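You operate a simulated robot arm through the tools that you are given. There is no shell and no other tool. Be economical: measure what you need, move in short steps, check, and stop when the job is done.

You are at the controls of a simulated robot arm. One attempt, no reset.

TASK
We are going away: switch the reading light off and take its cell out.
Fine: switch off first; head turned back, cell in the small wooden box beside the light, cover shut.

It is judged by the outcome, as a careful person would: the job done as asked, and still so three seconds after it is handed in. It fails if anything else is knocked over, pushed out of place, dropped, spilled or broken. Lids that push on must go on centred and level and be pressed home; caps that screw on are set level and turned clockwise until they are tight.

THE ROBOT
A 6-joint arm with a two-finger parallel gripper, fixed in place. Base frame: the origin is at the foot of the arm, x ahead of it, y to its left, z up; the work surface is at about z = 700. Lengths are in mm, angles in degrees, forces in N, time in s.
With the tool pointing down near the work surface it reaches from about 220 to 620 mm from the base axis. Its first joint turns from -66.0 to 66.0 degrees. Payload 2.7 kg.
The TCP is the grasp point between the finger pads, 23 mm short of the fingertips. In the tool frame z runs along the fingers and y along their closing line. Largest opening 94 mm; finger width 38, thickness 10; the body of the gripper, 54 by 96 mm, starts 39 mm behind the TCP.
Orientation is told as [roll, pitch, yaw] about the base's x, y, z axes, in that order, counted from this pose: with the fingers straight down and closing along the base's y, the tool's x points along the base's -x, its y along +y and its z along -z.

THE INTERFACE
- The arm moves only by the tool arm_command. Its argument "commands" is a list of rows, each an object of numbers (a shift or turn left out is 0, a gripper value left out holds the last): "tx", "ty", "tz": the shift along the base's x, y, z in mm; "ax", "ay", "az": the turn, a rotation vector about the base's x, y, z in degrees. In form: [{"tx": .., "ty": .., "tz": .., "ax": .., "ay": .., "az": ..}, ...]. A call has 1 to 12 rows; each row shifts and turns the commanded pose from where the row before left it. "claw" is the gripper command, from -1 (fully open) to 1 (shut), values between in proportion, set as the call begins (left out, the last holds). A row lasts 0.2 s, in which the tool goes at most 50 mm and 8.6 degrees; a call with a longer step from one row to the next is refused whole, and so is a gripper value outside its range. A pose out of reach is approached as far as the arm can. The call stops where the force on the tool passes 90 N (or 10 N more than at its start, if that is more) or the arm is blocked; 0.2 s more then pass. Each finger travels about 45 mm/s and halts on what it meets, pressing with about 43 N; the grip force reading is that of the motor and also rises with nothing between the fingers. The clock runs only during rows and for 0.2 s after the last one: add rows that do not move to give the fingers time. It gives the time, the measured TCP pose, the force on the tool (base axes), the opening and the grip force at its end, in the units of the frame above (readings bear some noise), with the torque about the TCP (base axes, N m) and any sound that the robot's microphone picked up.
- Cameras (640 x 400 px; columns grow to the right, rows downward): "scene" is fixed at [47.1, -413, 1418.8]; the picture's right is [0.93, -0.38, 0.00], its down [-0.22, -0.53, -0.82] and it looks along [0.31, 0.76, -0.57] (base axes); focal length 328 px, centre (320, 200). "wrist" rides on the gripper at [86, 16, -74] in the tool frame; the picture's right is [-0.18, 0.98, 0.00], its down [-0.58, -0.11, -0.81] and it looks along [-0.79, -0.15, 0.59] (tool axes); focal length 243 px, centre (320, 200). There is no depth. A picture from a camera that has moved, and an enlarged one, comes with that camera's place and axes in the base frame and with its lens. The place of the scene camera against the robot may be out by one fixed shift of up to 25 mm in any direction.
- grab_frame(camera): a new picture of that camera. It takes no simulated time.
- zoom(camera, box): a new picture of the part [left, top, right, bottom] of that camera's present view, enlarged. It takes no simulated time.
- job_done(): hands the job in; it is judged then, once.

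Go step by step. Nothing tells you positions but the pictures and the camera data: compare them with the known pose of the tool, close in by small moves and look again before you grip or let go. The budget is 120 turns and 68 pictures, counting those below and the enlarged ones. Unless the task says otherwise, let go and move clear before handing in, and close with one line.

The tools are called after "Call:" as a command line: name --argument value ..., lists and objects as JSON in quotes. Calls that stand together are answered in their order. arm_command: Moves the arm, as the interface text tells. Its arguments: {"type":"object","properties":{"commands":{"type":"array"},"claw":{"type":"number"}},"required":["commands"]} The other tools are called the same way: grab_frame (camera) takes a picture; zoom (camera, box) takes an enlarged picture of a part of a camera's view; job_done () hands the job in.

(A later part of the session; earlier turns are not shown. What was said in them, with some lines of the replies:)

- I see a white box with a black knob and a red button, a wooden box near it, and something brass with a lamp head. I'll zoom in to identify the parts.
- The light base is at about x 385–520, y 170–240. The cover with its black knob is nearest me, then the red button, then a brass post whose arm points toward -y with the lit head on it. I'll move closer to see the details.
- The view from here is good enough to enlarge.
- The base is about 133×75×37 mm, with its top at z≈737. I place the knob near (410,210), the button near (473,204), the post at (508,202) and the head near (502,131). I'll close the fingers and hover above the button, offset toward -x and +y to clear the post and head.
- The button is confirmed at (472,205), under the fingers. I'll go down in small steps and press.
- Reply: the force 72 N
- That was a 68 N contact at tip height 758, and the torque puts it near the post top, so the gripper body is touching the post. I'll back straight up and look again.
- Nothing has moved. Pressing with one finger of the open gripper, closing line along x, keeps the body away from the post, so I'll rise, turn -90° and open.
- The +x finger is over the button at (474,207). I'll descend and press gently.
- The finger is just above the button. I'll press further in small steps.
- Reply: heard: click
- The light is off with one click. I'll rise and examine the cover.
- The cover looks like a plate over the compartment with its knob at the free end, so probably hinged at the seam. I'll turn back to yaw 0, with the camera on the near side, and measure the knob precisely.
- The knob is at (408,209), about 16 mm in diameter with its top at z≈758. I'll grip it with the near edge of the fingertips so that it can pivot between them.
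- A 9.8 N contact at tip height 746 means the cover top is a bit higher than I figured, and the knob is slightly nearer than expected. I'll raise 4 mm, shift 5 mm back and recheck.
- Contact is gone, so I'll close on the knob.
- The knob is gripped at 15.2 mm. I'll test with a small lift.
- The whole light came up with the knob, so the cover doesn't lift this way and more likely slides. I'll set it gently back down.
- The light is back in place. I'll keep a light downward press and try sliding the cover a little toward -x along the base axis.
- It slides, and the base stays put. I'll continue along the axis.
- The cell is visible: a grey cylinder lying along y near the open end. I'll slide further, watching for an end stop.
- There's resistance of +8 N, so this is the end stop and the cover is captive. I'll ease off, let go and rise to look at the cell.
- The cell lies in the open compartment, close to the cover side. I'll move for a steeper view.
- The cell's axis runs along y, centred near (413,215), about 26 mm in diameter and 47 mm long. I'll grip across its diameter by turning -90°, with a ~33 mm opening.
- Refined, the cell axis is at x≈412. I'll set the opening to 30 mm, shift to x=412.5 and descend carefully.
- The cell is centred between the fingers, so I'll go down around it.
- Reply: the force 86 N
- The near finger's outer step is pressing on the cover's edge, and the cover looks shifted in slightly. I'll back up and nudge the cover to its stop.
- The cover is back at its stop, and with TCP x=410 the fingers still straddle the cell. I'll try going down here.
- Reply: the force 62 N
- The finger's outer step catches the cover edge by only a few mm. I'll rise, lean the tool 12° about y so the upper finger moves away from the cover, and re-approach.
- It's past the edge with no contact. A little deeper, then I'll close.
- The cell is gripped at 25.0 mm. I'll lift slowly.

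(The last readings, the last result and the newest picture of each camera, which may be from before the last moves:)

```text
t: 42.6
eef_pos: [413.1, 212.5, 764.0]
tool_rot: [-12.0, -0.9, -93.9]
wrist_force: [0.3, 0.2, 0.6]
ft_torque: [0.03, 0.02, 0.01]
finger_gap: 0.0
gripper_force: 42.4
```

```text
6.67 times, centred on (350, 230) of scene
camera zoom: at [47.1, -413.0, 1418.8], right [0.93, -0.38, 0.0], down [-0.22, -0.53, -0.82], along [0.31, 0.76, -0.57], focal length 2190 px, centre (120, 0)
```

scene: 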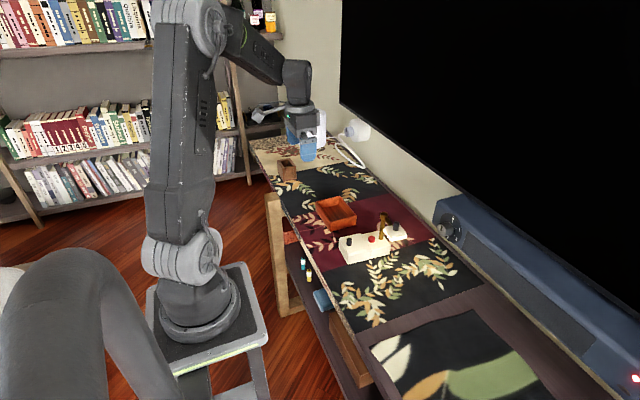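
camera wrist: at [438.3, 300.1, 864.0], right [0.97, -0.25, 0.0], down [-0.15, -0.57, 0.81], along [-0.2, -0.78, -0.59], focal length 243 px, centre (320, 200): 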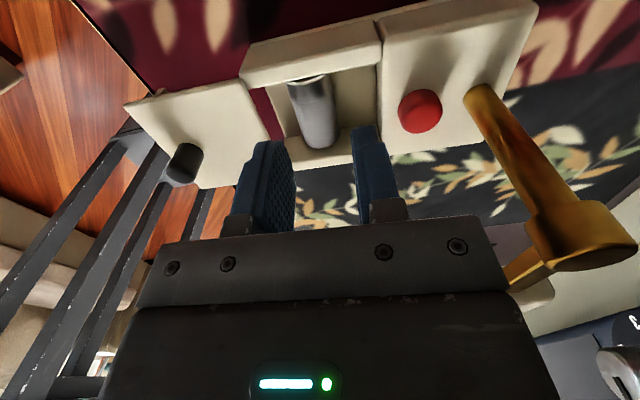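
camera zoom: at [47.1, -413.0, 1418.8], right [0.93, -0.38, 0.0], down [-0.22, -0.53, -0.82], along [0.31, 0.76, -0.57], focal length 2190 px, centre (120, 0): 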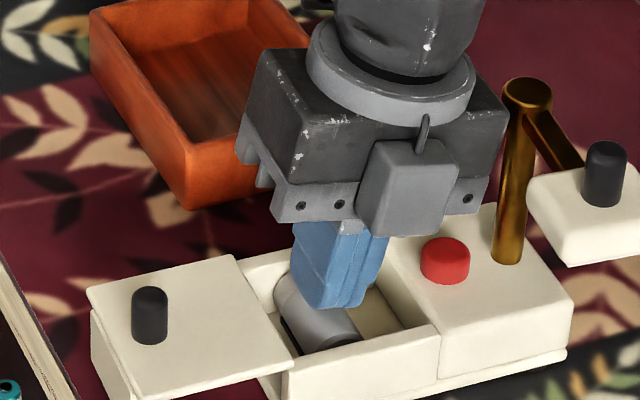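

The cell slipped out of the grip and is still in the compartment, so I need a deeper grip. I'll raise slightly, open and look.

Call:
arm_command --commands '[{"tz": 14}, {}, {}, {}]' --claw 0.36

Call:
zoom --camera "wrist" --box '[230, 40, 410, 220]'

```text
t: 43.6
eef_pos: [414.1, 214.3, 777.7]
tool_rot: [-12.0, -0.8, -93.9]
wrist_force: [0.0, 0.0, 0.0]
ft_torque: [0.0, -0.04, -0.01]
finger_gap: 30.0
gripper_force: 0.0
```

```text
2.22 times, centred on (320, 130) of wrist
camera zoom: at [450.6, 301.1, 846.7], right [0.95, -0.25, -0.2], down [0.02, -0.57, 0.82], along [-0.32, -0.78, -0.54], focal length 539 px, centre (320, 356)
```

zoom: 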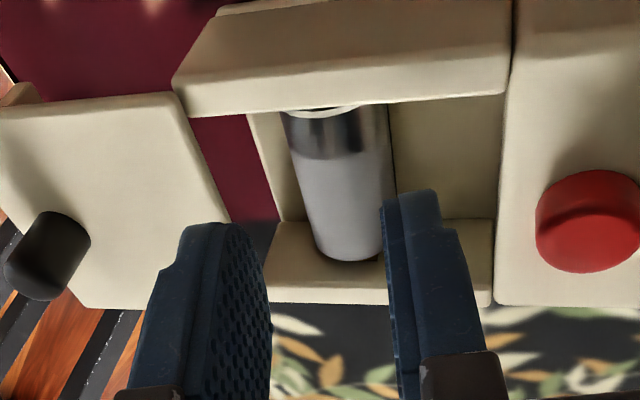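

The cell is still seated, at x≈409–410. I'll reduce the lean to 6° with a 28 mm opening, which gets the near finger deeper, and go down step by step.

Call:
arm_command --commands '[{"ay": -6, "tx": -1.5}, {"tz": -10}, {"tz": -8}, {}]' --claw 0.4

Call:
arm_command --commands '[{"tz": -6}, {"tz": -5}, {"tz": -4}, {}]'

Call:
arm_command --commands '[{"tz": -3}, {"tz": -3}, {}]'

```text
t: 44.6
eef_pos: [413.1, 213.2, 759.4]
tool_rot: [-6.0, -0.4, -94.0]
wrist_force: [-0.6, 0.8, -0.6]
ft_torque: [-0.02, 0.0, -0.01]
finger_gap: 28.1
gripper_force: 0.1
```

```text
t: 45.6
eef_pos: [412.5, 213.5, 742.4]
tool_rot: [-6.0, -0.4, -94.0]
wrist_force: [-1.7, 0.5, 0.0]
ft_torque: [0.02, 0.03, 0.03]
finger_gap: 28.8
gripper_force: 1.4
```

```text
t: 46.4
eef_pos: [412.5, 214.3, 736.5]
tool_rot: [-6.0, -0.4, -94.0]
wrist_force: [-4.0, -0.6, 1.4]
ft_torque: [0.07, 0.06, 0.03]
finger_gap: 29.5
gripper_force: 2.0
```

Going well with no block. Deeper still.

Call:
arm_command --commands '[{"tz": -2}, {"tz": -2}, {}]'

Call:
arm_command --commands '[{"tz": -2}, {"tz": -1}, {}]'

```text
t: 47.2
eef_pos: [412.4, 214.0, 734.7]
tool_rot: [-6.0, -0.4, -93.9]
wrist_force: [-20.8, -5.2, 43.6]
ft_torque: [0.08, -0.4, -0.09]
finger_gap: 29.1
gripper_force: 1.4
```

```text
t: 48.0
eef_pos: [414.5, 214.0, 734.9]
tool_rot: [-5.8, -0.2, -93.9]
wrist_force: [-20.1, -3.3, 57.6]
ft_torque: [0.05, -0.68, -0.13]
finger_gap: 28.2
gripper_force: 0.2
```

The far finger is on the compartment floor, so I'll ease up 2.5 mm, grip and lift slowly.

Call:
arm_command --commands '[{"tz": 2.5}, {"tz": 0.5, "tx": -1}, {}]'

Call:
arm_command --commands '[{}, {}, {}, {}]' --claw 1

Call:
arm_command --commands '[{"tz": 1}, {"tz": 1}, {"tz": 1}, {}]'

Call:
zoom --camera "scene" --box '[310, 200, 390, 260]'

```text
t: 48.8
eef_pos: [413.1, 213.1, 735.3]
tool_rot: [-5.7, -0.2, -94.0]
wrist_force: [7.2, 2.8, 22.0]
ft_torque: [0.14, -0.69, 0.04]
finger_gap: 30.4
gripper_force: 1.9
```

```text
t: 49.8
eef_pos: [411.6, 214.6, 735.1]
tool_rot: [-5.9, -0.4, -94.0]
wrist_force: [8.1, -0.6, 21.3]
ft_torque: [0.14, -0.51, 0.0]
finger_gap: 25.2
gripper_force: 42.4
```

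```text
t: 50.8
eef_pos: [408.9, 212.5, 735.2]
tool_rot: [-6.1, -0.5, -94.0]
wrist_force: [4.7, -0.6, -1.9]
ft_torque: [0.05, -0.11, 0.05]
finger_gap: 25.2
gripper_force: 42.9
```

```text
6.67 times, centred on (350, 230) of scene
camera zoom: at [47.1, -413.0, 1418.8], right [0.93, -0.38, 0.0], down [-0.22, -0.53, -0.82], along [0.31, 0.76, -0.57], focal length 2190 px, centre (120, 0)
```

zoom: 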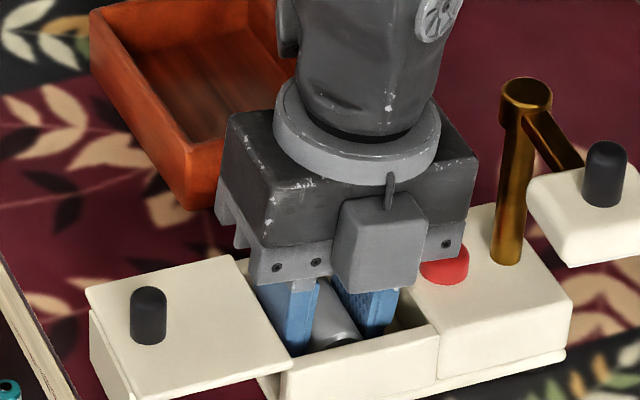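

Call:
arm_command --commands '[{"tz": 2}, {"tz": 2}, {"tz": 2}, {"tz": 2}, {}]'

Call:
arm_command --commands '[{"tz": 2}, {"tz": 3}, {"tz": 3}, {"tz": 4}, {}]'

Call:
zoom --camera "scene" --box '[310, 200, 390, 260]'

```text
t: 52.0
eef_pos: [411.8, 213.8, 745.2]
tool_rot: [-6.0, -0.4, -94.1]
wrist_force: [-0.5, 1.0, -0.7]
ft_torque: [0.0, -0.02, 0.04]
finger_gap: 25.1
gripper_force: 43.3
```

```text
t: 53.2
eef_pos: [412.0, 214.4, 757.4]
tool_rot: [-6.0, -0.4, -93.9]
wrist_force: [0.0, -0.5, -0.6]
ft_torque: [0.02, -0.02, 0.01]
finger_gap: 24.9
gripper_force: 43.0
```

```text
6.67 times, centred on (350, 230) of scene
camera zoom: at [47.1, -413.0, 1418.8], right [0.93, -0.38, 0.0], down [-0.22, -0.53, -0.82], along [0.31, 0.76, -0.57], focal length 2190 px, centre (120, 0)
```

zoom: 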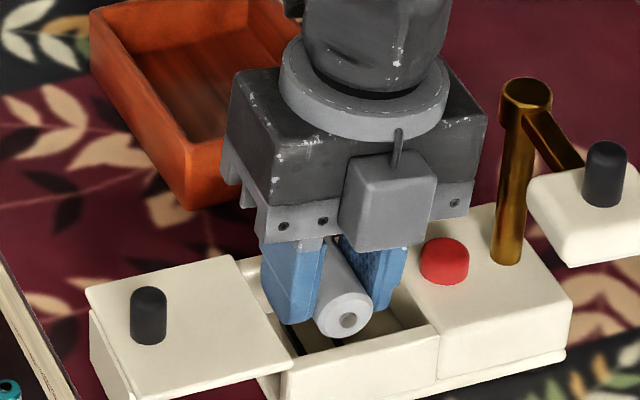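

The cell is securely held. I'll raise it, straighten the lean and carry it over the orange box, centred around (440,397).

Call:
arm_command --commands '[{"tz": 25}, {"tz": 35}, {"tz": 15, "ay": -6}, {"ty": 40, "tx": 6}, {"ty": 45, "tx": 7}, {"ty": 45, "tx": 7}, {"ty": 35, "tx": 7}, {"ty": 17}, {}, {}]'

Call:
zoom --camera "scene" --box '[270, 150, 410, 250]'

Call:
grab_frame --camera "wrist"

```text
t: 55.4
eef_pos: [438.3, 397.5, 831.6]
tool_rot: [0.0, 0.0, -94.0]
wrist_force: [-0.1, 0.3, -0.6]
ft_torque: [0.02, 0.03, -0.02]
finger_gap: 25.1
gripper_force: 43.2
```

```text
4.00 times, centred on (340, 200) of scene
camera zoom: at [47.1, -413.0, 1418.8], right [0.93, -0.38, 0.0], down [-0.22, -0.53, -0.82], along [0.31, 0.76, -0.57], focal length 1314 px, centre (240, 200)
```

zoom: 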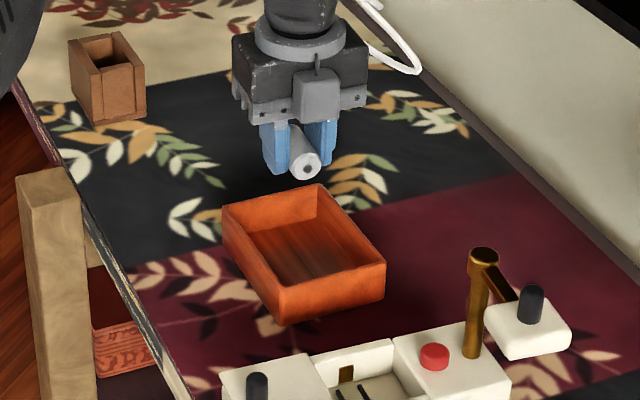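

```text
21 pictures are left
camera wrist: at [460.2, 483.5, 906.6], right [0.97, -0.25, 0.0], down [-0.15, -0.57, 0.81], along [-0.2, -0.78, -0.59], focal length 243 px, centre (320, 200)
```

wrist: 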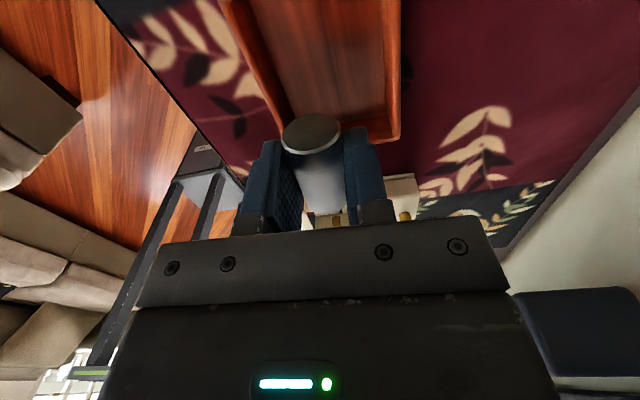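

The position over the tray is confirmed. I'll lower the cell in.

Call:
arm_command --commands '[{"tz": -30}, {"tz": -30}, {"tz": -20}, {"tz": -8}, {}]'

Call:
arm_command --commands '[{"tz": -3}, {"tz": -3}, {"tz": -2}, {}]'

Call:
zoom --camera "scene" --box '[310, 170, 390, 240]'

```text
t: 56.6
eef_pos: [439.1, 396.1, 743.1]
tool_rot: [0.1, 0.1, -93.9]
wrist_force: [0.0, -0.7, -1.2]
ft_torque: [0.01, -0.05, 0.0]
finger_gap: 25.1
gripper_force: 42.8
```

```text
t: 57.6
eef_pos: [438.6, 395.2, 736.4]
tool_rot: [0.0, 0.0, -94.0]
wrist_force: [-0.5, -0.5, -0.4]
ft_torque: [-0.01, -0.03, -0.02]
finger_gap: 24.8
gripper_force: 43.3
```

```text
5.71 times, centred on (350, 205) of scene
camera zoom: at [47.1, -413.0, 1418.8], right [0.93, -0.38, 0.0], down [-0.22, -0.53, -0.82], along [0.31, 0.76, -0.57], focal length 1877 px, centre (149, 171)
```

zoom: 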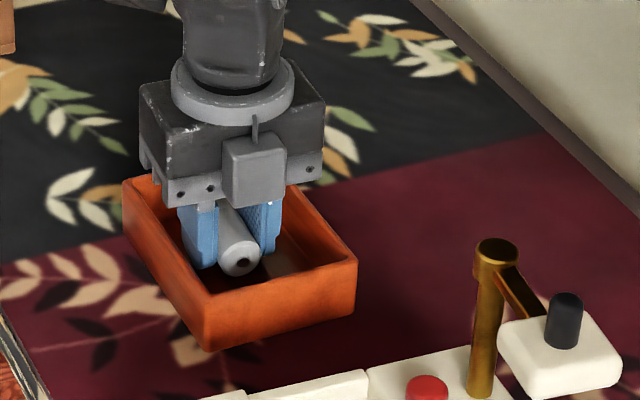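

Call:
arm_command --commands '[{"tz": -2}, {"tz": -1}, {"tz": -1}, {}]'

Call:
arm_command --commands '[{"tz": -1}, {"tz": -1}, {}]'

```text
t: 58.6
eef_pos: [438.5, 396.0, 731.9]
tool_rot: [0.0, 0.0, -94.0]
wrist_force: [-0.3, -0.1, -1.3]
ft_torque: [0.01, -0.02, 0.0]
finger_gap: 25.0
gripper_force: 42.0
```

```text
t: 59.4
eef_pos: [438.5, 394.8, 730.1]
tool_rot: [0.0, 0.0, -94.0]
wrist_force: [-0.3, -0.4, -1.8]
ft_torque: [0.0, 0.03, 0.02]
finger_gap: 24.8
gripper_force: 42.8
```

No contact yet, so I'll continue down.

Call:
arm_command --commands '[{"tz": -1}, {"tz": -1}, {}]'

Call:
arm_command --commands '[{"tz": -1}, {"tz": -1}, {}]'

```text
t: 60.2
eef_pos: [438.5, 395.6, 729.9]
tool_rot: [0.0, 0.1, -94.0]
wrist_force: [-2.4, -3.2, 8.3]
ft_torque: [-0.19, 0.05, 0.01]
finger_gap: 25.0
gripper_force: 43.2
```

```text
t: 61.0
eef_pos: [438.9, 395.7, 729.2]
tool_rot: [0.2, 0.1, -94.0]
wrist_force: [-14.7, -8.1, 36.3]
ft_torque: [-0.7, 0.6, -0.08]
finger_gap: 25.0
gripper_force: 43.3
```

On the floor. I'll ease up, release gently and rise.

Call:
arm_command --commands '[{"tz": 2}, {}, {}, {}]' --claw 0.2

Call:
arm_command --commands '[{"tz": 10}, {"tz": 30}, {"tz": 40}, {"tz": 30}, {}]'

Call:
zoom --camera "scene" --box '[290, 160, 420, 270]'

```text
t: 62.0
eef_pos: [440.1, 396.1, 729.7]
tool_rot: [0.1, 0.0, -94.0]
wrist_force: [7.2, 0.4, 14.8]
ft_torque: [-0.12, 0.05, 0.09]
finger_gap: 34.4
gripper_force: 0.1
```

```text
t: 63.2
eef_pos: [443.5, 393.8, 840.4]
tool_rot: [0.1, 0.0, -94.0]
wrist_force: [0.2, -0.8, 0.2]
ft_torque: [0.05, -0.01, -0.03]
finger_gap: 37.7
gripper_force: 0.0
```

```text
3.64 times, centred on (355, 215) of scene
camera zoom: at [47.1, -413.0, 1418.8], right [0.93, -0.38, 0.0], down [-0.22, -0.53, -0.82], along [0.31, 0.76, -0.57], focal length 1194 px, centre (193, 146)
```

zoom: 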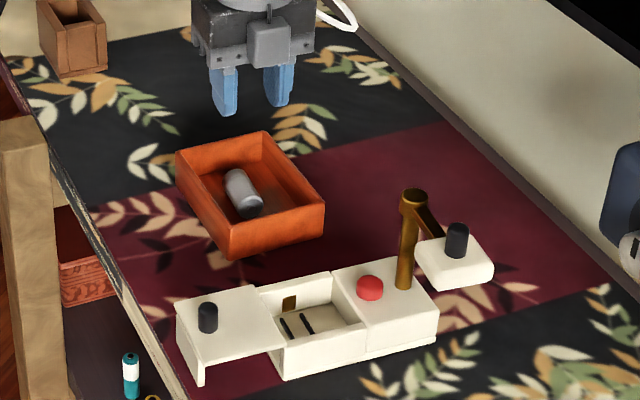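

The cell lies in the box. Next I'll close the cover the way I opened it, turning back to yaw -4 and going over its knob.

Call:
arm_command --commands '[{"tz": 20, "az": 8.2, "ty": -15, "tx": -8}, {"az": 8.2, "ty": -15, "tx": -8}, {"az": 8.2, "ty": -15, "tx": -8}, {"az": 8.2, "ty": -15, "tx": -8}, {"az": 8.2, "ty": -15, "tx": -8}, {"az": 8.2, "ty": -15, "tx": -10}, {"az": 8.2, "ty": -15, "tx": -10}, {"az": 8.2, "ty": -15, "tx": -10}, {"az": 8.2, "ty": -15, "tx": -10}, {"az": 8.2, "ty": -15, "tx": -10}, {"az": 8, "ty": -15, "tx": -10}, {"ty": -15}]' --claw 0.1

Call:
arm_command --commands '[{"tz": -20}, {"tz": -20}, {}]'

Call:
zoom --camera "wrist" --box '[220, 0, 420, 220]'

```text
t: 65.8
eef_pos: [337.1, 217.0, 857.8]
tool_rot: [0.0, 0.1, -3.9]
wrist_force: [0.6, 0.2, -0.7]
ft_torque: [0.01, 0.03, -0.03]
finger_gap: 42.3
gripper_force: 0.1
```

```text
t: 66.6
eef_pos: [339.9, 218.0, 818.0]
tool_rot: [0.1, 0.0, -3.9]
wrist_force: [0.2, -0.2, -0.3]
ft_torque: [0.01, 0.0, 0.0]
finger_gap: 42.2
gripper_force: 0.1
```

```text
1.82 times, centred on (320, 110) of wrist
camera zoom: at [252.7, 240.1, 893.2], right [0.25, 0.97, 0.0], down [0.57, -0.15, 0.81], along [0.78, -0.2, -0.59], focal length 441 px, centre (320, 364)
```

zoom: 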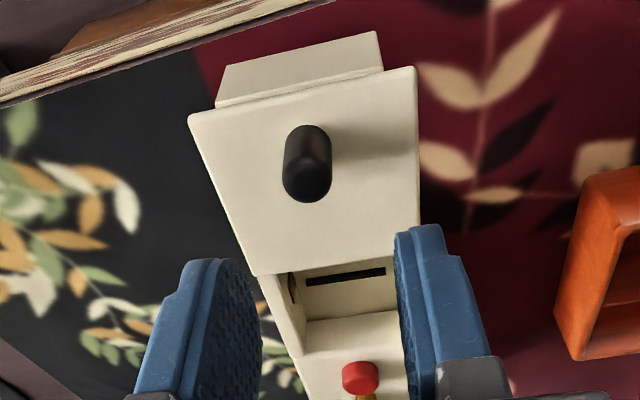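

Call:
arm_command --commands '[{"tx": -3, "ty": -2}, {"tz": -20}, {"tz": -17}, {"tz": -8}, {}]'

Call:
arm_command --commands '[{}, {}, {}, {}]' --claw 1

```text
t: 67.8
eef_pos: [335.0, 213.3, 773.2]
tool_rot: [0.1, -0.1, -4.0]
wrist_force: [0.3, -0.5, 0.9]
ft_torque: [-0.04, 0.01, 0.02]
finger_gap: 42.1
gripper_force: 0.0
```

```text
t: 68.8
eef_pos: [333.5, 215.3, 774.0]
tool_rot: [0.2, -0.1, -4.0]
wrist_force: [0.0, 3.6, 4.6]
ft_torque: [-0.25, -0.24, -0.02]
finger_gap: 15.0
gripper_force: 43.1
```

The knob is gripped. I'll slide the cover forward along the axis.

Call:
arm_command --commands '[{"tx": 4, "ty": -0.3, "tz": -0.7}, {"tx": 8, "ty": -0.55}, {"tx": 8, "ty": -0.55}, {"tx": 8, "ty": -0.55}, {"tx": 8, "ty": -0.55}, {"tx": 8, "ty": -0.55}, {"tx": 8, "ty": -0.55}, {"tx": 8, "ty": -0.55}, {}]'

Call:
zoom --camera "scene" --box '[310, 200, 400, 270]'

```text
t: 70.8
eef_pos: [395.1, 210.4, 772.8]
tool_rot: [0.1, -0.2, -4.0]
wrist_force: [-0.6, 8.6, 31.5]
ft_torque: [-0.59, 1.35, -0.15]
finger_gap: 15.2
gripper_force: 43.2
```

```text
5.71 times, centred on (355, 235) of scene
camera zoom: at [46.7, -413.0, 1418.8], right [0.93, -0.38, 0.0], down [-0.22, -0.53, -0.82], along [0.31, 0.76, -0.57], focal length 1877 px, centre (120, 0)
```

zoom: 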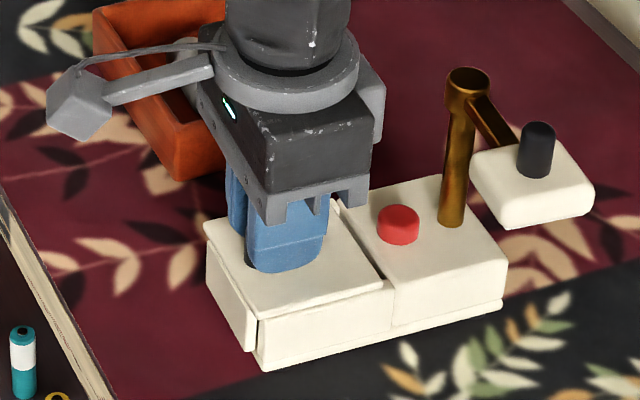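

Nearly closed. I'll ease the down-force and finish in small steps.

Call:
arm_command --commands '[{"tx": 3, "ty": -0.2, "tz": 0.5}, {"tx": 2.5, "ty": -0.2}, {"tx": 2.5, "ty": -0.2}, {}]'

Call:
zoom --camera "scene" --box '[320, 210, 390, 265]'

```text
t: 71.8
eef_pos: [402.6, 209.6, 773.2]
tool_rot: [0.1, 0.1, -4.0]
wrist_force: [-15.0, 17.7, 22.5]
ft_torque: [1.01, -0.02, 0.09]
finger_gap: 14.8
gripper_force: 43.6
```

```text
7.27 times, centred on (355, 238) of scene
camera zoom: at [46.4, -412.8, 1418.9], right [0.93, -0.38, 0.0], down [-0.22, -0.53, -0.82], along [0.31, 0.76, -0.57], focal length 2388 px, centre (66, -73)
```

zoom: 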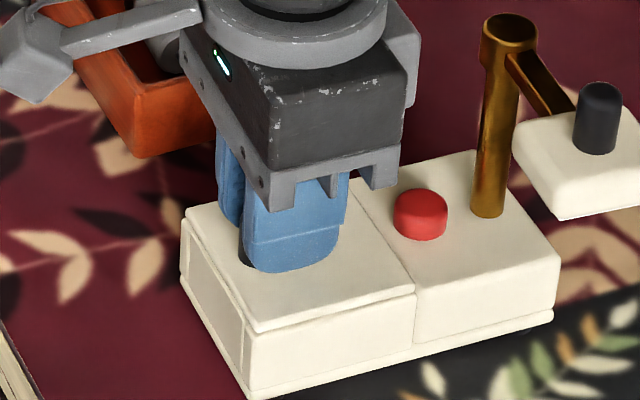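

The cover is shut against its stop at -15 N. I'll relax, release and rise.

Call:
arm_command --commands '[{"tx": -0.5, "ty": -0.5, "tz": 0.5}, {}, {}, {}]' --claw 0.3

Call:
arm_command --commands '[{"tz": 15}, {"tz": 30}, {"tz": 40}, {"tx": -40, "tz": 20}, {"tx": -30}, {}]'

Call:
zoom --camera "scene" --box '[325, 205, 415, 265]'

```text
t: 72.8
eef_pos: [403.0, 208.4, 774.0]
tool_rot: [0.1, 0.0, -3.9]
wrist_force: [0.9, 0.4, -0.2]
ft_torque: [0.0, 0.02, 0.05]
finger_gap: 32.9
gripper_force: 0.1
```

```text
t: 74.2
eef_pos: [332.1, 210.3, 881.2]
tool_rot: [0.0, 0.1, -4.0]
wrist_force: [-0.3, 0.4, -0.3]
ft_torque: [-0.04, 0.01, 0.04]
finger_gap: 33.2
gripper_force: 0.0
```

```text
6.67 times, centred on (370, 235) of scene
camera zoom: at [47.0, -413.0, 1418.8], right [0.93, -0.38, 0.0], down [-0.22, -0.53, -0.82], along [0.31, 0.76, -0.57], focal length 2190 px, centre (-13, -33)
```

zoom: 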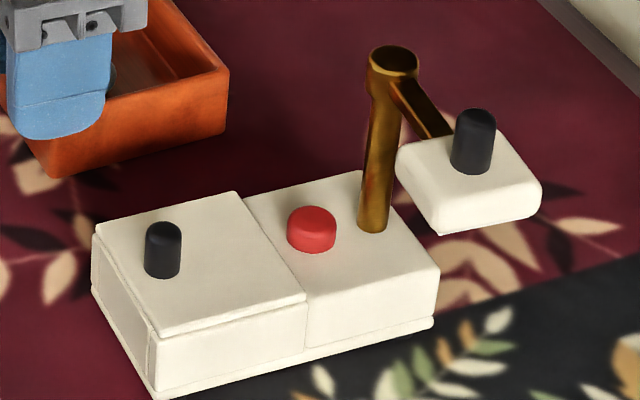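

The cover is shut and the cell is stowed. Next is the head; I'll raise and open the gripper to view it from the wrist.

Call:
arm_command --commands '[{"tz": 45}, {"tz": 45}, {"tz": 30}, {}, {}]' --claw -1

Call:
zoom --camera "wrist" --box '[240, 80, 400, 210]'

```text
t: 75.4
eef_pos: [331.6, 211.0, 997.2]
tool_rot: [0.1, 0.0, -3.9]
wrist_force: [0.1, 0.4, -0.1]
ft_torque: [0.01, 0.02, -0.04]
finger_gap: 94.2
gripper_force: 0.2
```

```text
3.08 times, centred on (320, 145) of wrist
camera zoom: at [246.1, 234.2, 1072.7], right [0.25, 0.97, 0.0], down [0.57, -0.15, 0.81], along [0.78, -0.2, -0.59], focal length 746 px, centre (320, 369)
```

zoom: 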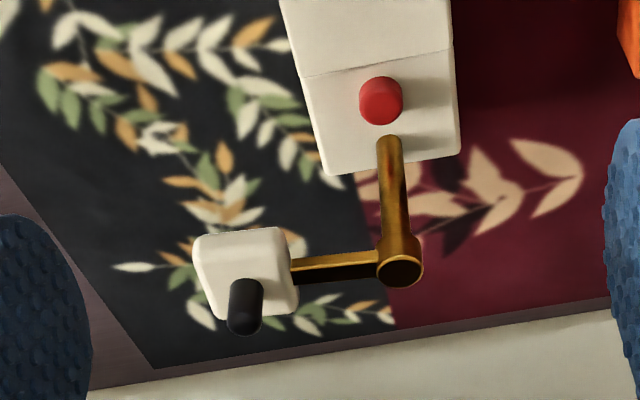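

The button is now at x≈461, so the light has shifted about 11 mm. The post is at (497,208) and the head knob at (493,135) with z 833–853. I'll move over the head knob.

Call:
arm_command --commands '[{"tx": 40, "ty": -19, "tz": -10}, {"tx": 40, "ty": -19, "tz": -10}, {"tx": 41, "ty": -19, "tz": -20}, {"tx": 41, "ty": -19, "tz": -20}, {"tz": -30}, {}]' --claw 0.1

Call:
zoom --camera "wrist" --box '[220, 20, 420, 220]'

Call:
zoom --camera "scene" --box '[340, 180, 430, 250]'

```text
t: 76.8
eef_pos: [496.2, 132.0, 905.4]
tool_rot: [0.0, 0.0, -4.0]
wrist_force: [0.9, -0.2, 0.3]
ft_torque: [0.02, -0.02, -0.02]
finger_gap: 42.2
gripper_force: 0.0
```

```text
2.00 times, centred on (320, 120) of wrist
camera zoom: at [411.0, 155.1, 981.3], right [0.25, 0.97, 0.0], down [0.57, -0.15, 0.81], along [0.78, -0.2, -0.59], focal length 485 px, centre (320, 360)
```

zoom: 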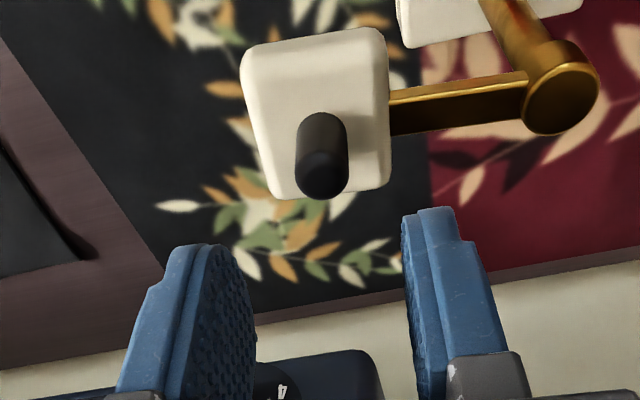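

```text
5.71 times, centred on (385, 215) of scene
camera zoom: at [47.1, -413.0, 1418.8], right [0.93, -0.38, 0.0], down [-0.22, -0.53, -0.82], along [0.31, 0.76, -0.57], focal length 1877 px, centre (-51, 114)
```

zoom: 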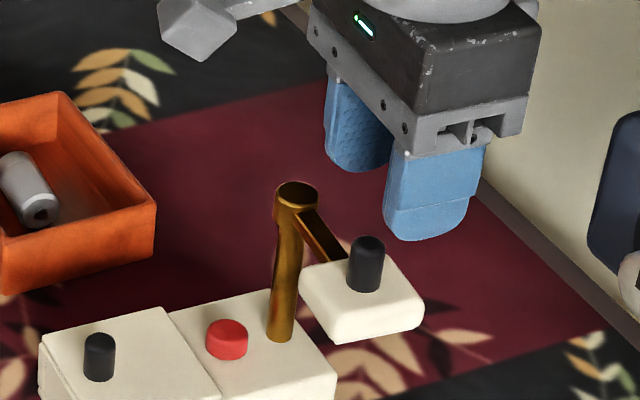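

The knob is at (490,135). I'll align and lower around it.

Call:
arm_command --commands '[{"tx": -6, "ty": 3}, {"tz": -20}, {"tz": -14}, {"tz": -6}, {}]'

Call:
arm_command --commands '[{}, {}, {}, {}]' --claw 1

Call:
zoom --camera "scene" --box '[340, 180, 430, 250]'

```text
t: 78.0
eef_pos: [490.7, 135.0, 869.7]
tool_rot: [-0.1, 0.0, -3.9]
wrist_force: [0.4, 0.8, -0.1]
ft_torque: [0.0, -0.01, -0.01]
finger_gap: 42.6
gripper_force: 0.0
```

```text
t: 79.0
eef_pos: [489.8, 134.7, 870.0]
tool_rot: [0.0, 0.0, -4.0]
wrist_force: [-0.2, -5.5, 0.6]
ft_torque: [-0.4, 0.0, 0.01]
finger_gap: 14.6
gripper_force: 43.5
```

```text
5.71 times, centred on (385, 215) of scene
camera zoom: at [47.0, -413.1, 1418.8], right [0.93, -0.38, 0.0], down [-0.22, -0.53, -0.82], along [0.31, 0.76, -0.57], focal length 1877 px, centre (-51, 114)
```

zoom: 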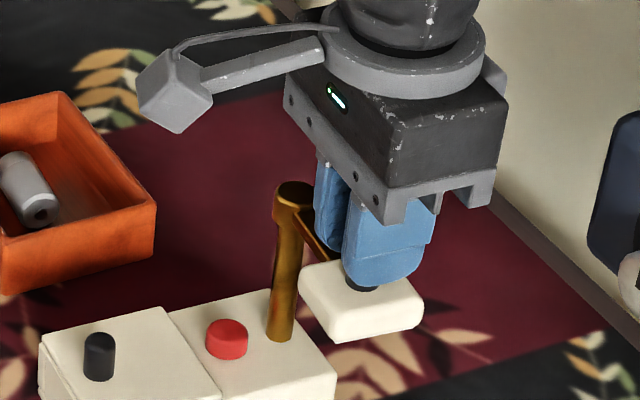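

The head knob is gripped. I'll feel which way the head is free, first a small move toward +x.

Call:
arm_command --commands '[{"tx": 1.5, "ty": -0.1}, {"tx": 1.5, "ty": -0.1}, {}]'

Call:
arm_command --commands '[{"tx": -1.5, "ty": 0.1}, {"tx": -1.5, "ty": 0.1}, {"tx": -1.5, "ty": 0.1}, {"tx": -1.5, "ty": 0.1}, {}]'

```text
t: 79.8
eef_pos: [493.4, 136.4, 868.8]
tool_rot: [0.1, -0.1, -4.0]
wrist_force: [1.4, -0.1, 3.1]
ft_torque: [-0.18, 0.75, -0.05]
finger_gap: 14.4
gripper_force: 43.4
```

```text
t: 81.0
eef_pos: [486.0, 134.3, 868.6]
tool_rot: [-0.1, 0.1, -4.0]
wrist_force: [0.0, 0.5, 0.5]
ft_torque: [-0.44, -0.23, 0.01]
finger_gap: 14.6
gripper_force: 42.5
```

The head turns freely. The sensible parked position is folded back over its own base, so I'll swing it that way along the arc around the post, checking as I go.

Call:
arm_command --commands '[{"tx": -9.9, "ty": 2.1, "az": -8}, {"tx": -9.6, "ty": 3.5, "az": -8}, {"tx": -9.0, "ty": 4.8, "az": -8}, {"tx": -8.2, "ty": 6.0, "az": -8}, {}]'

Call:
zoom --camera "scene" --box '[320, 170, 420, 260]'

```text
t: 82.2
eef_pos: [448.9, 151.3, 868.9]
tool_rot: [0.1, 0.0, -36.1]
wrist_force: [-1.7, -1.4, -0.4]
ft_torque: [-0.4, 0.05, 0.09]
finger_gap: 14.6
gripper_force: 43.3
```

```text
4.44 times, centred on (370, 215) of scene
camera zoom: at [47.1, -413.0, 1418.8], right [0.93, -0.38, 0.0], down [-0.22, -0.53, -0.82], along [0.31, 0.76, -0.57], focal length 1460 px, centre (98, 133)
```

zoom: 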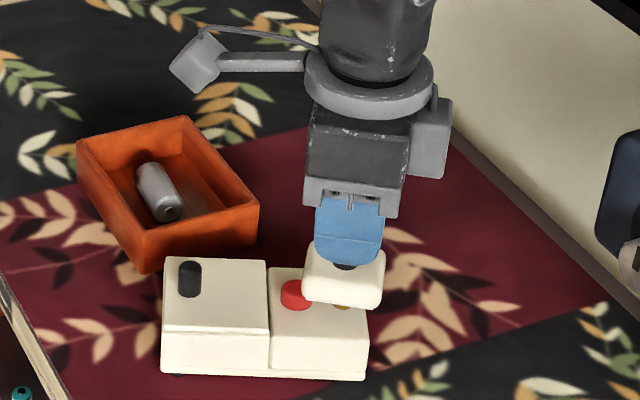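

The base seems to have turned along with the head. I'll check the head's angle relative to the base from the wrist before moving on.

Call:
zoom --camera "wrist" --box '[200, 0, 460, 220]'

```text
1.82 times, centred on (330, 110) of wrist
camera zoom: at [388.3, 217.1, 944.7], right [0.73, 0.69, 0.0], down [0.41, -0.43, 0.81], along [0.55, -0.59, -0.59], focal length 441 px, centre (302, 364)
```

zoom: 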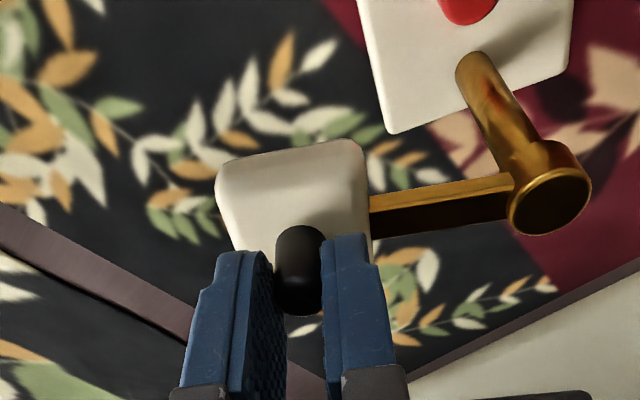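

The head stayed square to the base, so it has a stop in that direction and I turned the whole light. I'll reverse the same path, which should bring the light back or show that the head is free the other way.

Call:
arm_command --commands '[{"tx": 4.1, "ty": -3, "az": 4}, {"tx": 4.1, "ty": -3, "az": 4}, {"tx": 4.5, "ty": -2.4, "az": 4}, {"tx": 4.5, "ty": -2.4, "az": 4}, {}]'

Call:
zoom --camera "scene" --box '[320, 180, 420, 260]'

```text
t: 83.4
eef_pos: [466.4, 141.4, 869.2]
tool_rot: [-0.1, 0.0, -19.9]
wrist_force: [-0.8, -0.9, -1.6]
ft_torque: [0.17, 0.39, 0.0]
finger_gap: 14.7
gripper_force: 43.3
```

```text
5.00 times, centred on (370, 220) of scene
camera zoom: at [47.1, -413.0, 1418.8], right [0.93, -0.38, 0.0], down [-0.22, -0.53, -0.82], along [0.31, 0.76, -0.57], focal length 1642 px, centre (70, 100)
```

zoom: 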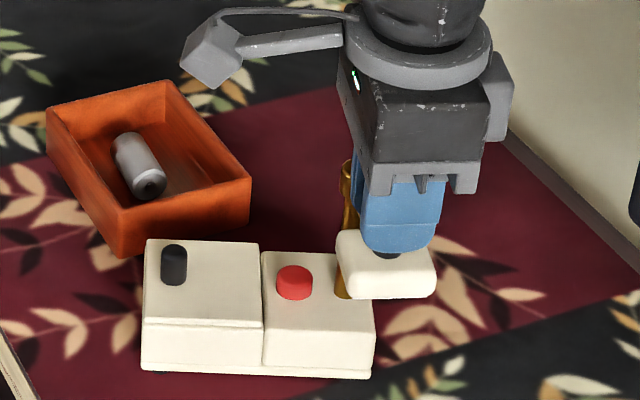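

The base stayed while the head turned, so the head is free toward the rear (+x) and started at its other stop. "Turned back" therefore means swinging it rearward, and I'll continue that arc around the post at (485,213).

Call:
arm_command --commands '[{"tx": 9.2, "ty": -1.6, "az": 7}, {"tx": 8.9, "ty": -0.6, "az": 7}, {"tx": 9.0, "ty": 0.5, "az": 7}, {"tx": 8.8, "ty": 1.5, "az": 7}, {"tx": 8.6, "ty": 2.6, "az": 7}, {"tx": 8.2, "ty": 3.6, "az": 7}, {}]'

Call:
zoom --camera "scene" --box '[330, 170, 440, 260]'

```text
t: 85.0
eef_pos: [519.8, 147.4, 869.5]
tool_rot: [0.0, -0.2, 22.1]
wrist_force: [3.0, -5.7, 9.1]
ft_torque: [0.07, 0.09, -0.09]
finger_gap: 14.4
gripper_force: 43.0
```

```text
4.44 times, centred on (385, 215) of scene
camera zoom: at [47.0, -413.2, 1418.7], right [0.93, -0.38, 0.0], down [-0.22, -0.53, -0.82], along [0.31, 0.76, -0.57], focal length 1460 px, centre (31, 133)
```

zoom: 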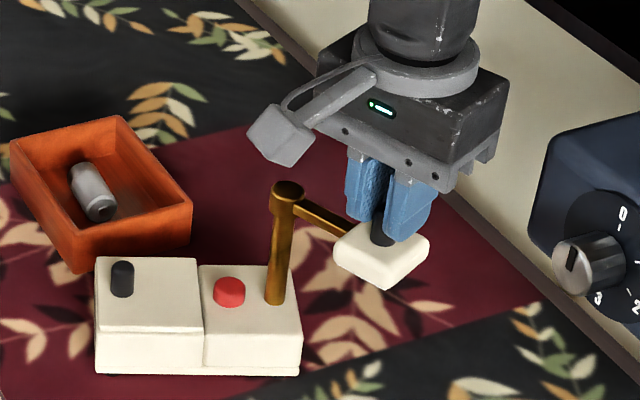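

The head swings well and the base stays still. Continuing the arc.

Call:
arm_command --commands '[{"tx": 7.7, "ty": 4.7, "az": 7}, {"tx": 7.1, "ty": 5.5, "az": 7}, {"tx": 6.4, "ty": 6.3, "az": 7}, {"tx": 5.5, "ty": 7.1, "az": 7}, {"tx": 4.6, "ty": 7.6, "az": 7}, {}]'

Call:
zoom --camera "scene" --box '[330, 170, 440, 260]'

```text
t: 86.4
eef_pos: [552.6, 179.3, 868.1]
tool_rot: [-0.2, -0.2, 57.1]
wrist_force: [12.4, -7.2, 16.3]
ft_torque: [-0.1, 0.01, -0.01]
finger_gap: 14.5
gripper_force: 42.7
```

```text
4.44 times, centred on (385, 215) of scene
camera zoom: at [47.1, -413.3, 1418.7], right [0.93, -0.38, 0.0], down [-0.22, -0.53, -0.82], along [0.31, 0.76, -0.57], focal length 1460 px, centre (31, 133)
```

zoom: 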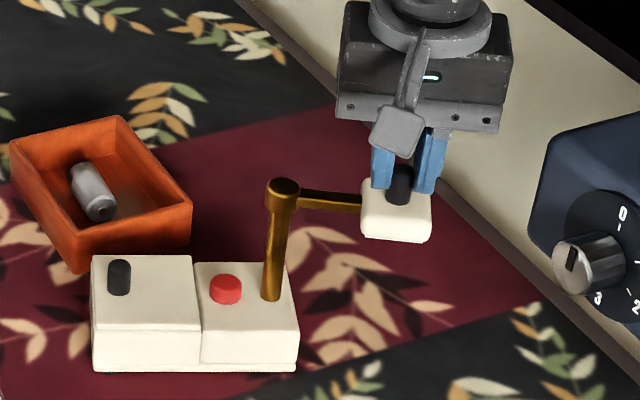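

The head is now in line with the base, pointing rearward. I'll turn a little more to see whether this is the stop; if it is, that also turns the base back square.

Call:
arm_command --commands '[{"tx": 3.6, "ty": 8.3, "az": 7}, {"tx": 2.6, "ty": 8.7, "az": 7}, {}]'

Call:
zoom --camera "scene" --box '[330, 170, 440, 260]'

```text
t: 87.2
eef_pos: [557.2, 195.8, 869.1]
tool_rot: [-0.1, 0.0, 71.2]
wrist_force: [11.0, -3.7, 13.9]
ft_torque: [-0.05, 0.05, -0.03]
finger_gap: 14.7
gripper_force: 43.2
```

```text
4.44 times, centred on (385, 215) of scene
camera zoom: at [47.1, -413.2, 1418.7], right [0.93, -0.38, 0.0], down [-0.22, -0.53, -0.82], along [0.31, 0.76, -0.57], focal length 1460 px, centre (31, 133)
```

zoom: 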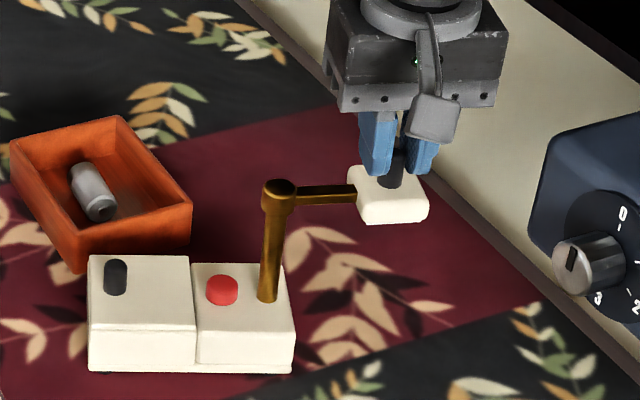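

The head keeps turning past in-line. I'll go on in short steps and feel for the stop.

Call:
arm_command --commands '[{"tx": 3, "ty": 8.9, "az": 7}, {}]'

Call:
arm_command --commands '[{"tx": 0.5, "ty": 9, "az": 7}, {}]'

Call:
arm_command --commands '[{"tx": -0.6, "ty": 9, "az": 7}, {}]'

Call:
zoom --camera "scene" --box '[330, 170, 440, 260]'

```text
t: 87.8
eef_pos: [560.1, 206.2, 869.7]
tool_rot: [0.2, -0.1, 78.1]
wrist_force: [-1.1, 2.1, 13.8]
ft_torque: [0.88, 0.23, -0.06]
finger_gap: 14.7
gripper_force: 42.9
```

```text
t: 88.4
eef_pos: [559.7, 213.2, 867.7]
tool_rot: [0.0, 0.1, 85.1]
wrist_force: [0.1, 2.0, 13.0]
ft_torque: [0.31, 0.25, -0.08]
finger_gap: 14.6
gripper_force: 43.1
```

```text
t: 89.0
eef_pos: [560.1, 220.4, 867.5]
tool_rot: [0.0, 0.1, 92.1]
wrist_force: [2.0, -0.7, 6.3]
ft_torque: [-0.08, -0.36, 0.03]
finger_gap: 14.9
gripper_force: 43.4
```

```text
4.44 times, centred on (385, 215) of scene
camera zoom: at [47.0, -413.1, 1418.8], right [0.93, -0.38, 0.0], down [-0.22, -0.53, -0.82], along [0.31, 0.76, -0.57], focal length 1460 px, centre (31, 133)
```

zoom: 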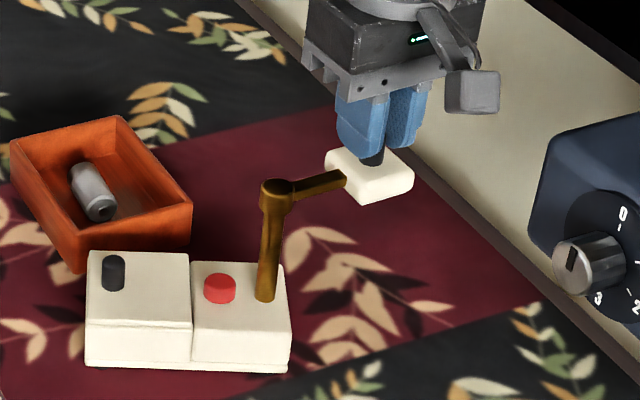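

Call:
arm_command --commands '[{"tx": -3, "ty": 9.5, "az": 7}, {}]'

Call:
arm_command --commands '[{"tx": -2.5, "ty": 8.6, "az": 7}, {}]'

Call:
arm_command --commands '[{"tx": -3.6, "ty": 8.3, "az": 7}, {}]'

Call:
zoom --camera "scene" --box '[330, 170, 440, 260]'

```text
t: 89.6
eef_pos: [557.6, 231.5, 868.6]
tool_rot: [0.0, 0.1, 99.1]
wrist_force: [9.0, 0.2, 5.4]
ft_torque: [-0.13, 0.02, 0.16]
finger_gap: 14.7
gripper_force: 42.6
```

```text
t: 90.2
eef_pos: [553.3, 240.6, 868.6]
tool_rot: [0.1, -0.1, 106.2]
wrist_force: [1.1, 1.0, 9.0]
ft_torque: [-0.38, 0.05, -0.09]
finger_gap: 15.0
gripper_force: 43.0
```

```text
t: 90.8
eef_pos: [549.5, 249.3, 867.9]
tool_rot: [0.0, 0.0, 113.2]
wrist_force: [2.9, 3.7, 4.9]
ft_torque: [-0.12, 0.18, -0.06]
finger_gap: 14.7
gripper_force: 43.0
```

```text
4.44 times, centred on (385, 215) of scene
camera zoom: at [47.1, -413.0, 1418.8], right [0.93, -0.38, 0.0], down [-0.22, -0.53, -0.82], along [0.31, 0.76, -0.57], focal length 1460 px, centre (31, 133)
```

zoom: 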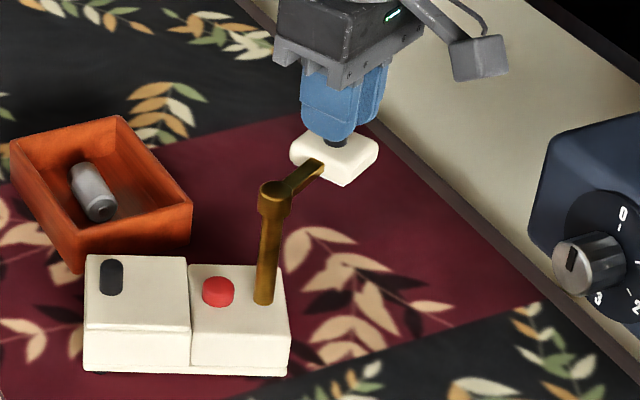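

No stop yet at about 145° from the start. I'll continue carefully toward 180° and watch the forces.

Call:
arm_command --commands '[{"tx": -4.6, "ty": 7.2, "az": 7}, {}]'

Call:
arm_command --commands '[{"tx": -5.4, "ty": 7.1, "az": 7}, {}]'

Call:
arm_command --commands '[{"tx": -6.3, "ty": 6.4, "az": 7}, {}]'

Call:
arm_command --commands '[{"tx": -7, "ty": 5.6, "az": 7}, {}]'

Call:
arm_command --commands '[{"tx": -7.7, "ty": 4.7, "az": 7}, {}]'

Call:
arm_command --commands '[{"tx": -8.2, "ty": 3.7, "az": 7}, {}]'

```text
t: 91.4
eef_pos: [544.8, 255.1, 868.7]
tool_rot: [0.1, -0.1, 120.1]
wrist_force: [2.4, 0.7, 0.6]
ft_torque: [0.24, -0.23, 0.09]
finger_gap: 14.9
gripper_force: 43.1
```

```text
t: 92.0
eef_pos: [538.8, 263.3, 867.1]
tool_rot: [0.1, 0.0, 127.1]
wrist_force: [0.0, -1.9, -0.5]
ft_torque: [-0.16, -0.41, 0.08]
finger_gap: 14.9
gripper_force: 43.0
```

```text
t: 92.6
eef_pos: [531.7, 269.8, 868.4]
tool_rot: [0.1, 0.0, 134.1]
wrist_force: [-2.0, -3.5, 0.4]
ft_torque: [-0.46, 0.04, -0.03]
finger_gap: 14.6
gripper_force: 43.1
```

```text
t: 93.2
eef_pos: [525.5, 276.7, 868.7]
tool_rot: [-0.2, 0.0, 141.1]
wrist_force: [0.0, -0.8, 4.4]
ft_torque: [0.16, 0.67, -0.02]
finger_gap: 14.7
gripper_force: 43.2
```

```text
t: 93.8
eef_pos: [517.7, 281.2, 868.1]
tool_rot: [0.1, 0.0, 148.0]
wrist_force: [-3.6, -1.7, 6.1]
ft_torque: [-0.17, 0.38, -0.15]
finger_gap: 14.7
gripper_force: 43.0
```

```text
t: 94.4
eef_pos: [511.4, 283.6, 868.2]
tool_rot: [0.0, 0.0, 155.1]
wrist_force: [1.5, 1.8, 0.1]
ft_torque: [0.11, -0.44, 0.02]
finger_gap: 14.6
gripper_force: 42.8
```

Call:
zoom --camera "scene" --box '[330, 160, 440, 260]'

```text
4.00 times, centred on (385, 210) of scene
camera zoom: at [47.1, -413.0, 1418.8], right [0.93, -0.38, 0.0], down [-0.22, -0.53, -0.82], along [0.31, 0.76, -0.57], focal length 1314 px, centre (60, 160)
```

zoom: 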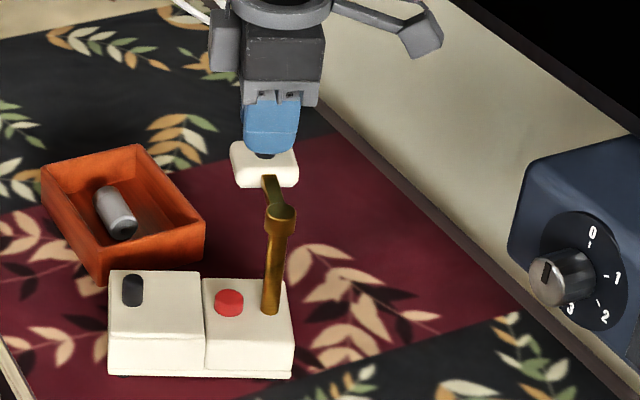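

The head is now square on the opposite side and the base still hasn't moved. A few more degrees will show whether this is the end stop, and if so will turn the base back toward its original angle.

Call:
arm_command --commands '[{"tx": -9, "ty": 2, "az": 7}, {}]'

Call:
arm_command --commands '[{"tx": -8.8, "ty": 1.3, "az": 7}, {}]'

Call:
arm_command --commands '[{"tx": -9, "ty": 0.2, "az": 7}, {}]'

Call:
zoom --camera "scene" --box '[330, 160, 440, 260]'

```text
t: 95.0
eef_pos: [502.0, 285.6, 868.5]
tool_rot: [-0.2, 0.0, 162.1]
wrist_force: [-0.5, 4.7, 0.4]
ft_torque: [0.42, -0.16, -0.18]
finger_gap: 14.9
gripper_force: 43.5
```

```text
t: 95.6
eef_pos: [495.4, 287.2, 869.1]
tool_rot: [-0.2, 0.3, 169.1]
wrist_force: [10.4, 4.1, 5.2]
ft_torque: [0.34, -0.09, -0.01]
finger_gap: 14.8
gripper_force: 42.9
```

```text
t: 96.2
eef_pos: [484.0, 286.9, 867.1]
tool_rot: [0.0, 0.0, 176.2]
wrist_force: [0.8, 9.1, 11.4]
ft_torque: [-0.12, -0.37, -0.04]
finger_gap: 14.9
gripper_force: 42.6
```

```text
4.00 times, centred on (385, 210) of scene
camera zoom: at [46.9, -412.9, 1418.8], right [0.93, -0.38, 0.0], down [-0.22, -0.53, -0.82], along [0.31, 0.76, -0.57], focal length 1314 px, centre (60, 160)
```

zoom: 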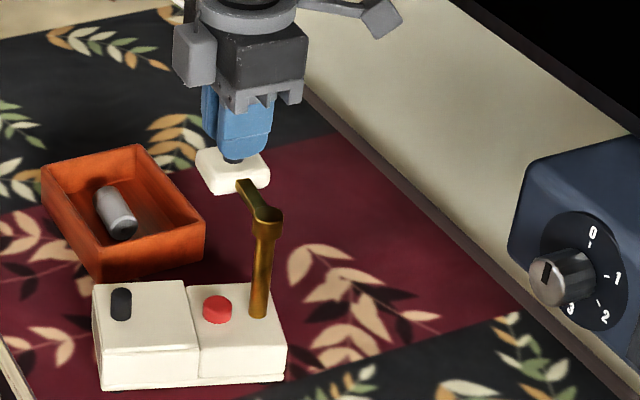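

The base turned only once the head reached about +95°. So the head ranges roughly ±95° about the in-line rear position and had been swung out to one side. "Back" is therefore in line behind the base. First I'll use this stop to square the base up, then swing the head to in-line.

Call:
arm_command --commands '[{"tx": -4, "ty": 3.8, "az": 3}, {"tx": -4, "ty": 3.7, "az": 3}, {"tx": -4, "ty": 3.6, "az": 3}, {}]'

Call:
arm_command --commands '[{"tx": 10.2, "ty": -0.5, "az": -8}, {"tx": 10, "ty": -2, "az": -8}, {"tx": 9.6, "ty": -3.3, "az": -8}, {"tx": 9.1, "ty": -4.6, "az": -8}, {"tx": 8.3, "ty": -5.9, "az": -8}, {"tx": 7.5, "ty": -6.9, "az": -8}, {}]'

```text
t: 97.2
eef_pos: [471.6, 298.3, 867.2]
tool_rot: [0.2, 0.0, -174.9]
wrist_force: [9.0, -0.7, 0.9]
ft_torque: [0.22, -0.6, 0.21]
finger_gap: 14.6
gripper_force: 43.1
```

```text
t: 98.8
eef_pos: [528.2, 275.3, 868.2]
tool_rot: [0.1, -0.1, 136.9]
wrist_force: [-0.3, -0.8, -0.3]
ft_torque: [0.15, -0.3, 0.02]
finger_gap: 14.5
gripper_force: 42.9
```

Forces are low, so I'll continue the swing to in-line.

Call:
arm_command --commands '[{"tx": 6.4, "ty": -7.9, "az": -8}, {"tx": 5.2, "ty": -8.8, "az": -8}, {"tx": 4, "ty": -9.3, "az": -8}, {"tx": 2.7, "ty": -9.9, "az": -8}, {"tx": 1.2, "ty": -10.1, "az": -8}, {"tx": -0.1, "ty": -8.9, "az": -8}, {}]'

```text
t: 100.4
eef_pos: [546.3, 220.2, 869.9]
tool_rot: [0.1, 0.0, 88.9]
wrist_force: [0.5, -0.9, 0.1]
ft_torque: [0.04, -0.35, 0.02]
finger_gap: 14.6
gripper_force: 42.7
```

Low forces throughout. I'll draw the light gently +x along its axis toward where it stood, which also keeps the head in line, then use the last picture to check.

Call:
arm_command --commands '[{"tx": 5, "ty": -0.8}, {"tx": 5, "ty": -0.8}, {"tx": 5, "ty": -0.8}, {"tx": 5, "ty": -0.8}, {"tx": 5, "ty": -0.8}, {}]'

Call:
zoom --camera "scene" --box '[320, 160, 440, 260]'

```text
t: 101.8
eef_pos: [572.8, 217.4, 868.4]
tool_rot: [-0.1, 0.1, 88.9]
wrist_force: [0.0, 0.0, -0.9]
ft_torque: [0.19, 0.18, 0.05]
finger_gap: 14.4
gripper_force: 42.9
```

```text
4.00 times, centred on (380, 210) of scene
camera zoom: at [47.1, -413.0, 1418.8], right [0.93, -0.38, 0.0], down [-0.22, -0.53, -0.82], along [0.31, 0.76, -0.57], focal length 1314 px, centre (80, 160)
```

zoom: 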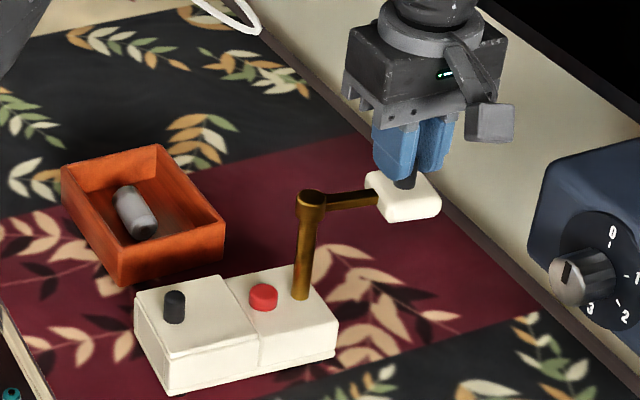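

The base is square again, near its original place, with the cover shut and the cell in the box. The head is about 6° short of in-line, so I'll correct that, then release and rise.

Call:
arm_command --commands '[{"tx": 0.6, "ty": 3.8, "az": 3}, {"tx": 0.4, "ty": 3.7, "az": 3}, {}]'

Call:
arm_command --commands '[{}, {}, {}]' --claw 0.3

Call:
arm_command --commands '[{"tz": 10}, {"tz": 25}, {"tz": 40}, {"tx": -30, "tz": 20}, {"tx": -40}, {"tx": -40}, {}]'

```text
t: 102.6
eef_pos: [573.7, 222.4, 868.2]
tool_rot: [0.1, 0.0, 95.1]
wrist_force: [-2.0, 0.5, 0.8]
ft_torque: [0.19, -0.01, 0.01]
finger_gap: 14.7
gripper_force: 43.4
```

```text
t: 103.4
eef_pos: [573.6, 223.7, 869.8]
tool_rot: [0.0, 0.0, 95.0]
wrist_force: [0.3, -0.6, 0.7]
ft_torque: [-0.02, 0.04, 0.02]
finger_gap: 32.7
gripper_force: 0.1
```

```text
t: 105.0
eef_pos: [463.5, 222.4, 964.3]
tool_rot: [0.0, 0.0, 95.0]
wrist_force: [0.2, -0.6, -0.8]
ft_torque: [-0.01, -0.04, -0.01]
finger_gap: 32.9
gripper_force: 0.1
```

The light is off, the cell is in the box, the cover is shut, the head is in line behind the base and the arm is clear, so I'm handing in.

Call:
job_done

```text
The job is handed in.
```

I switched the light off first, put the cell in the orange wooden box beside it, and slid the cover shut. I turned the head to point straight back behind the base, which is my reading of "turned back". The base slid and twisted while I worked, so I squared it up again; I estimate it ended about 20 mm from where it started. I had no pictures left to check the final head angle after the last small correction.
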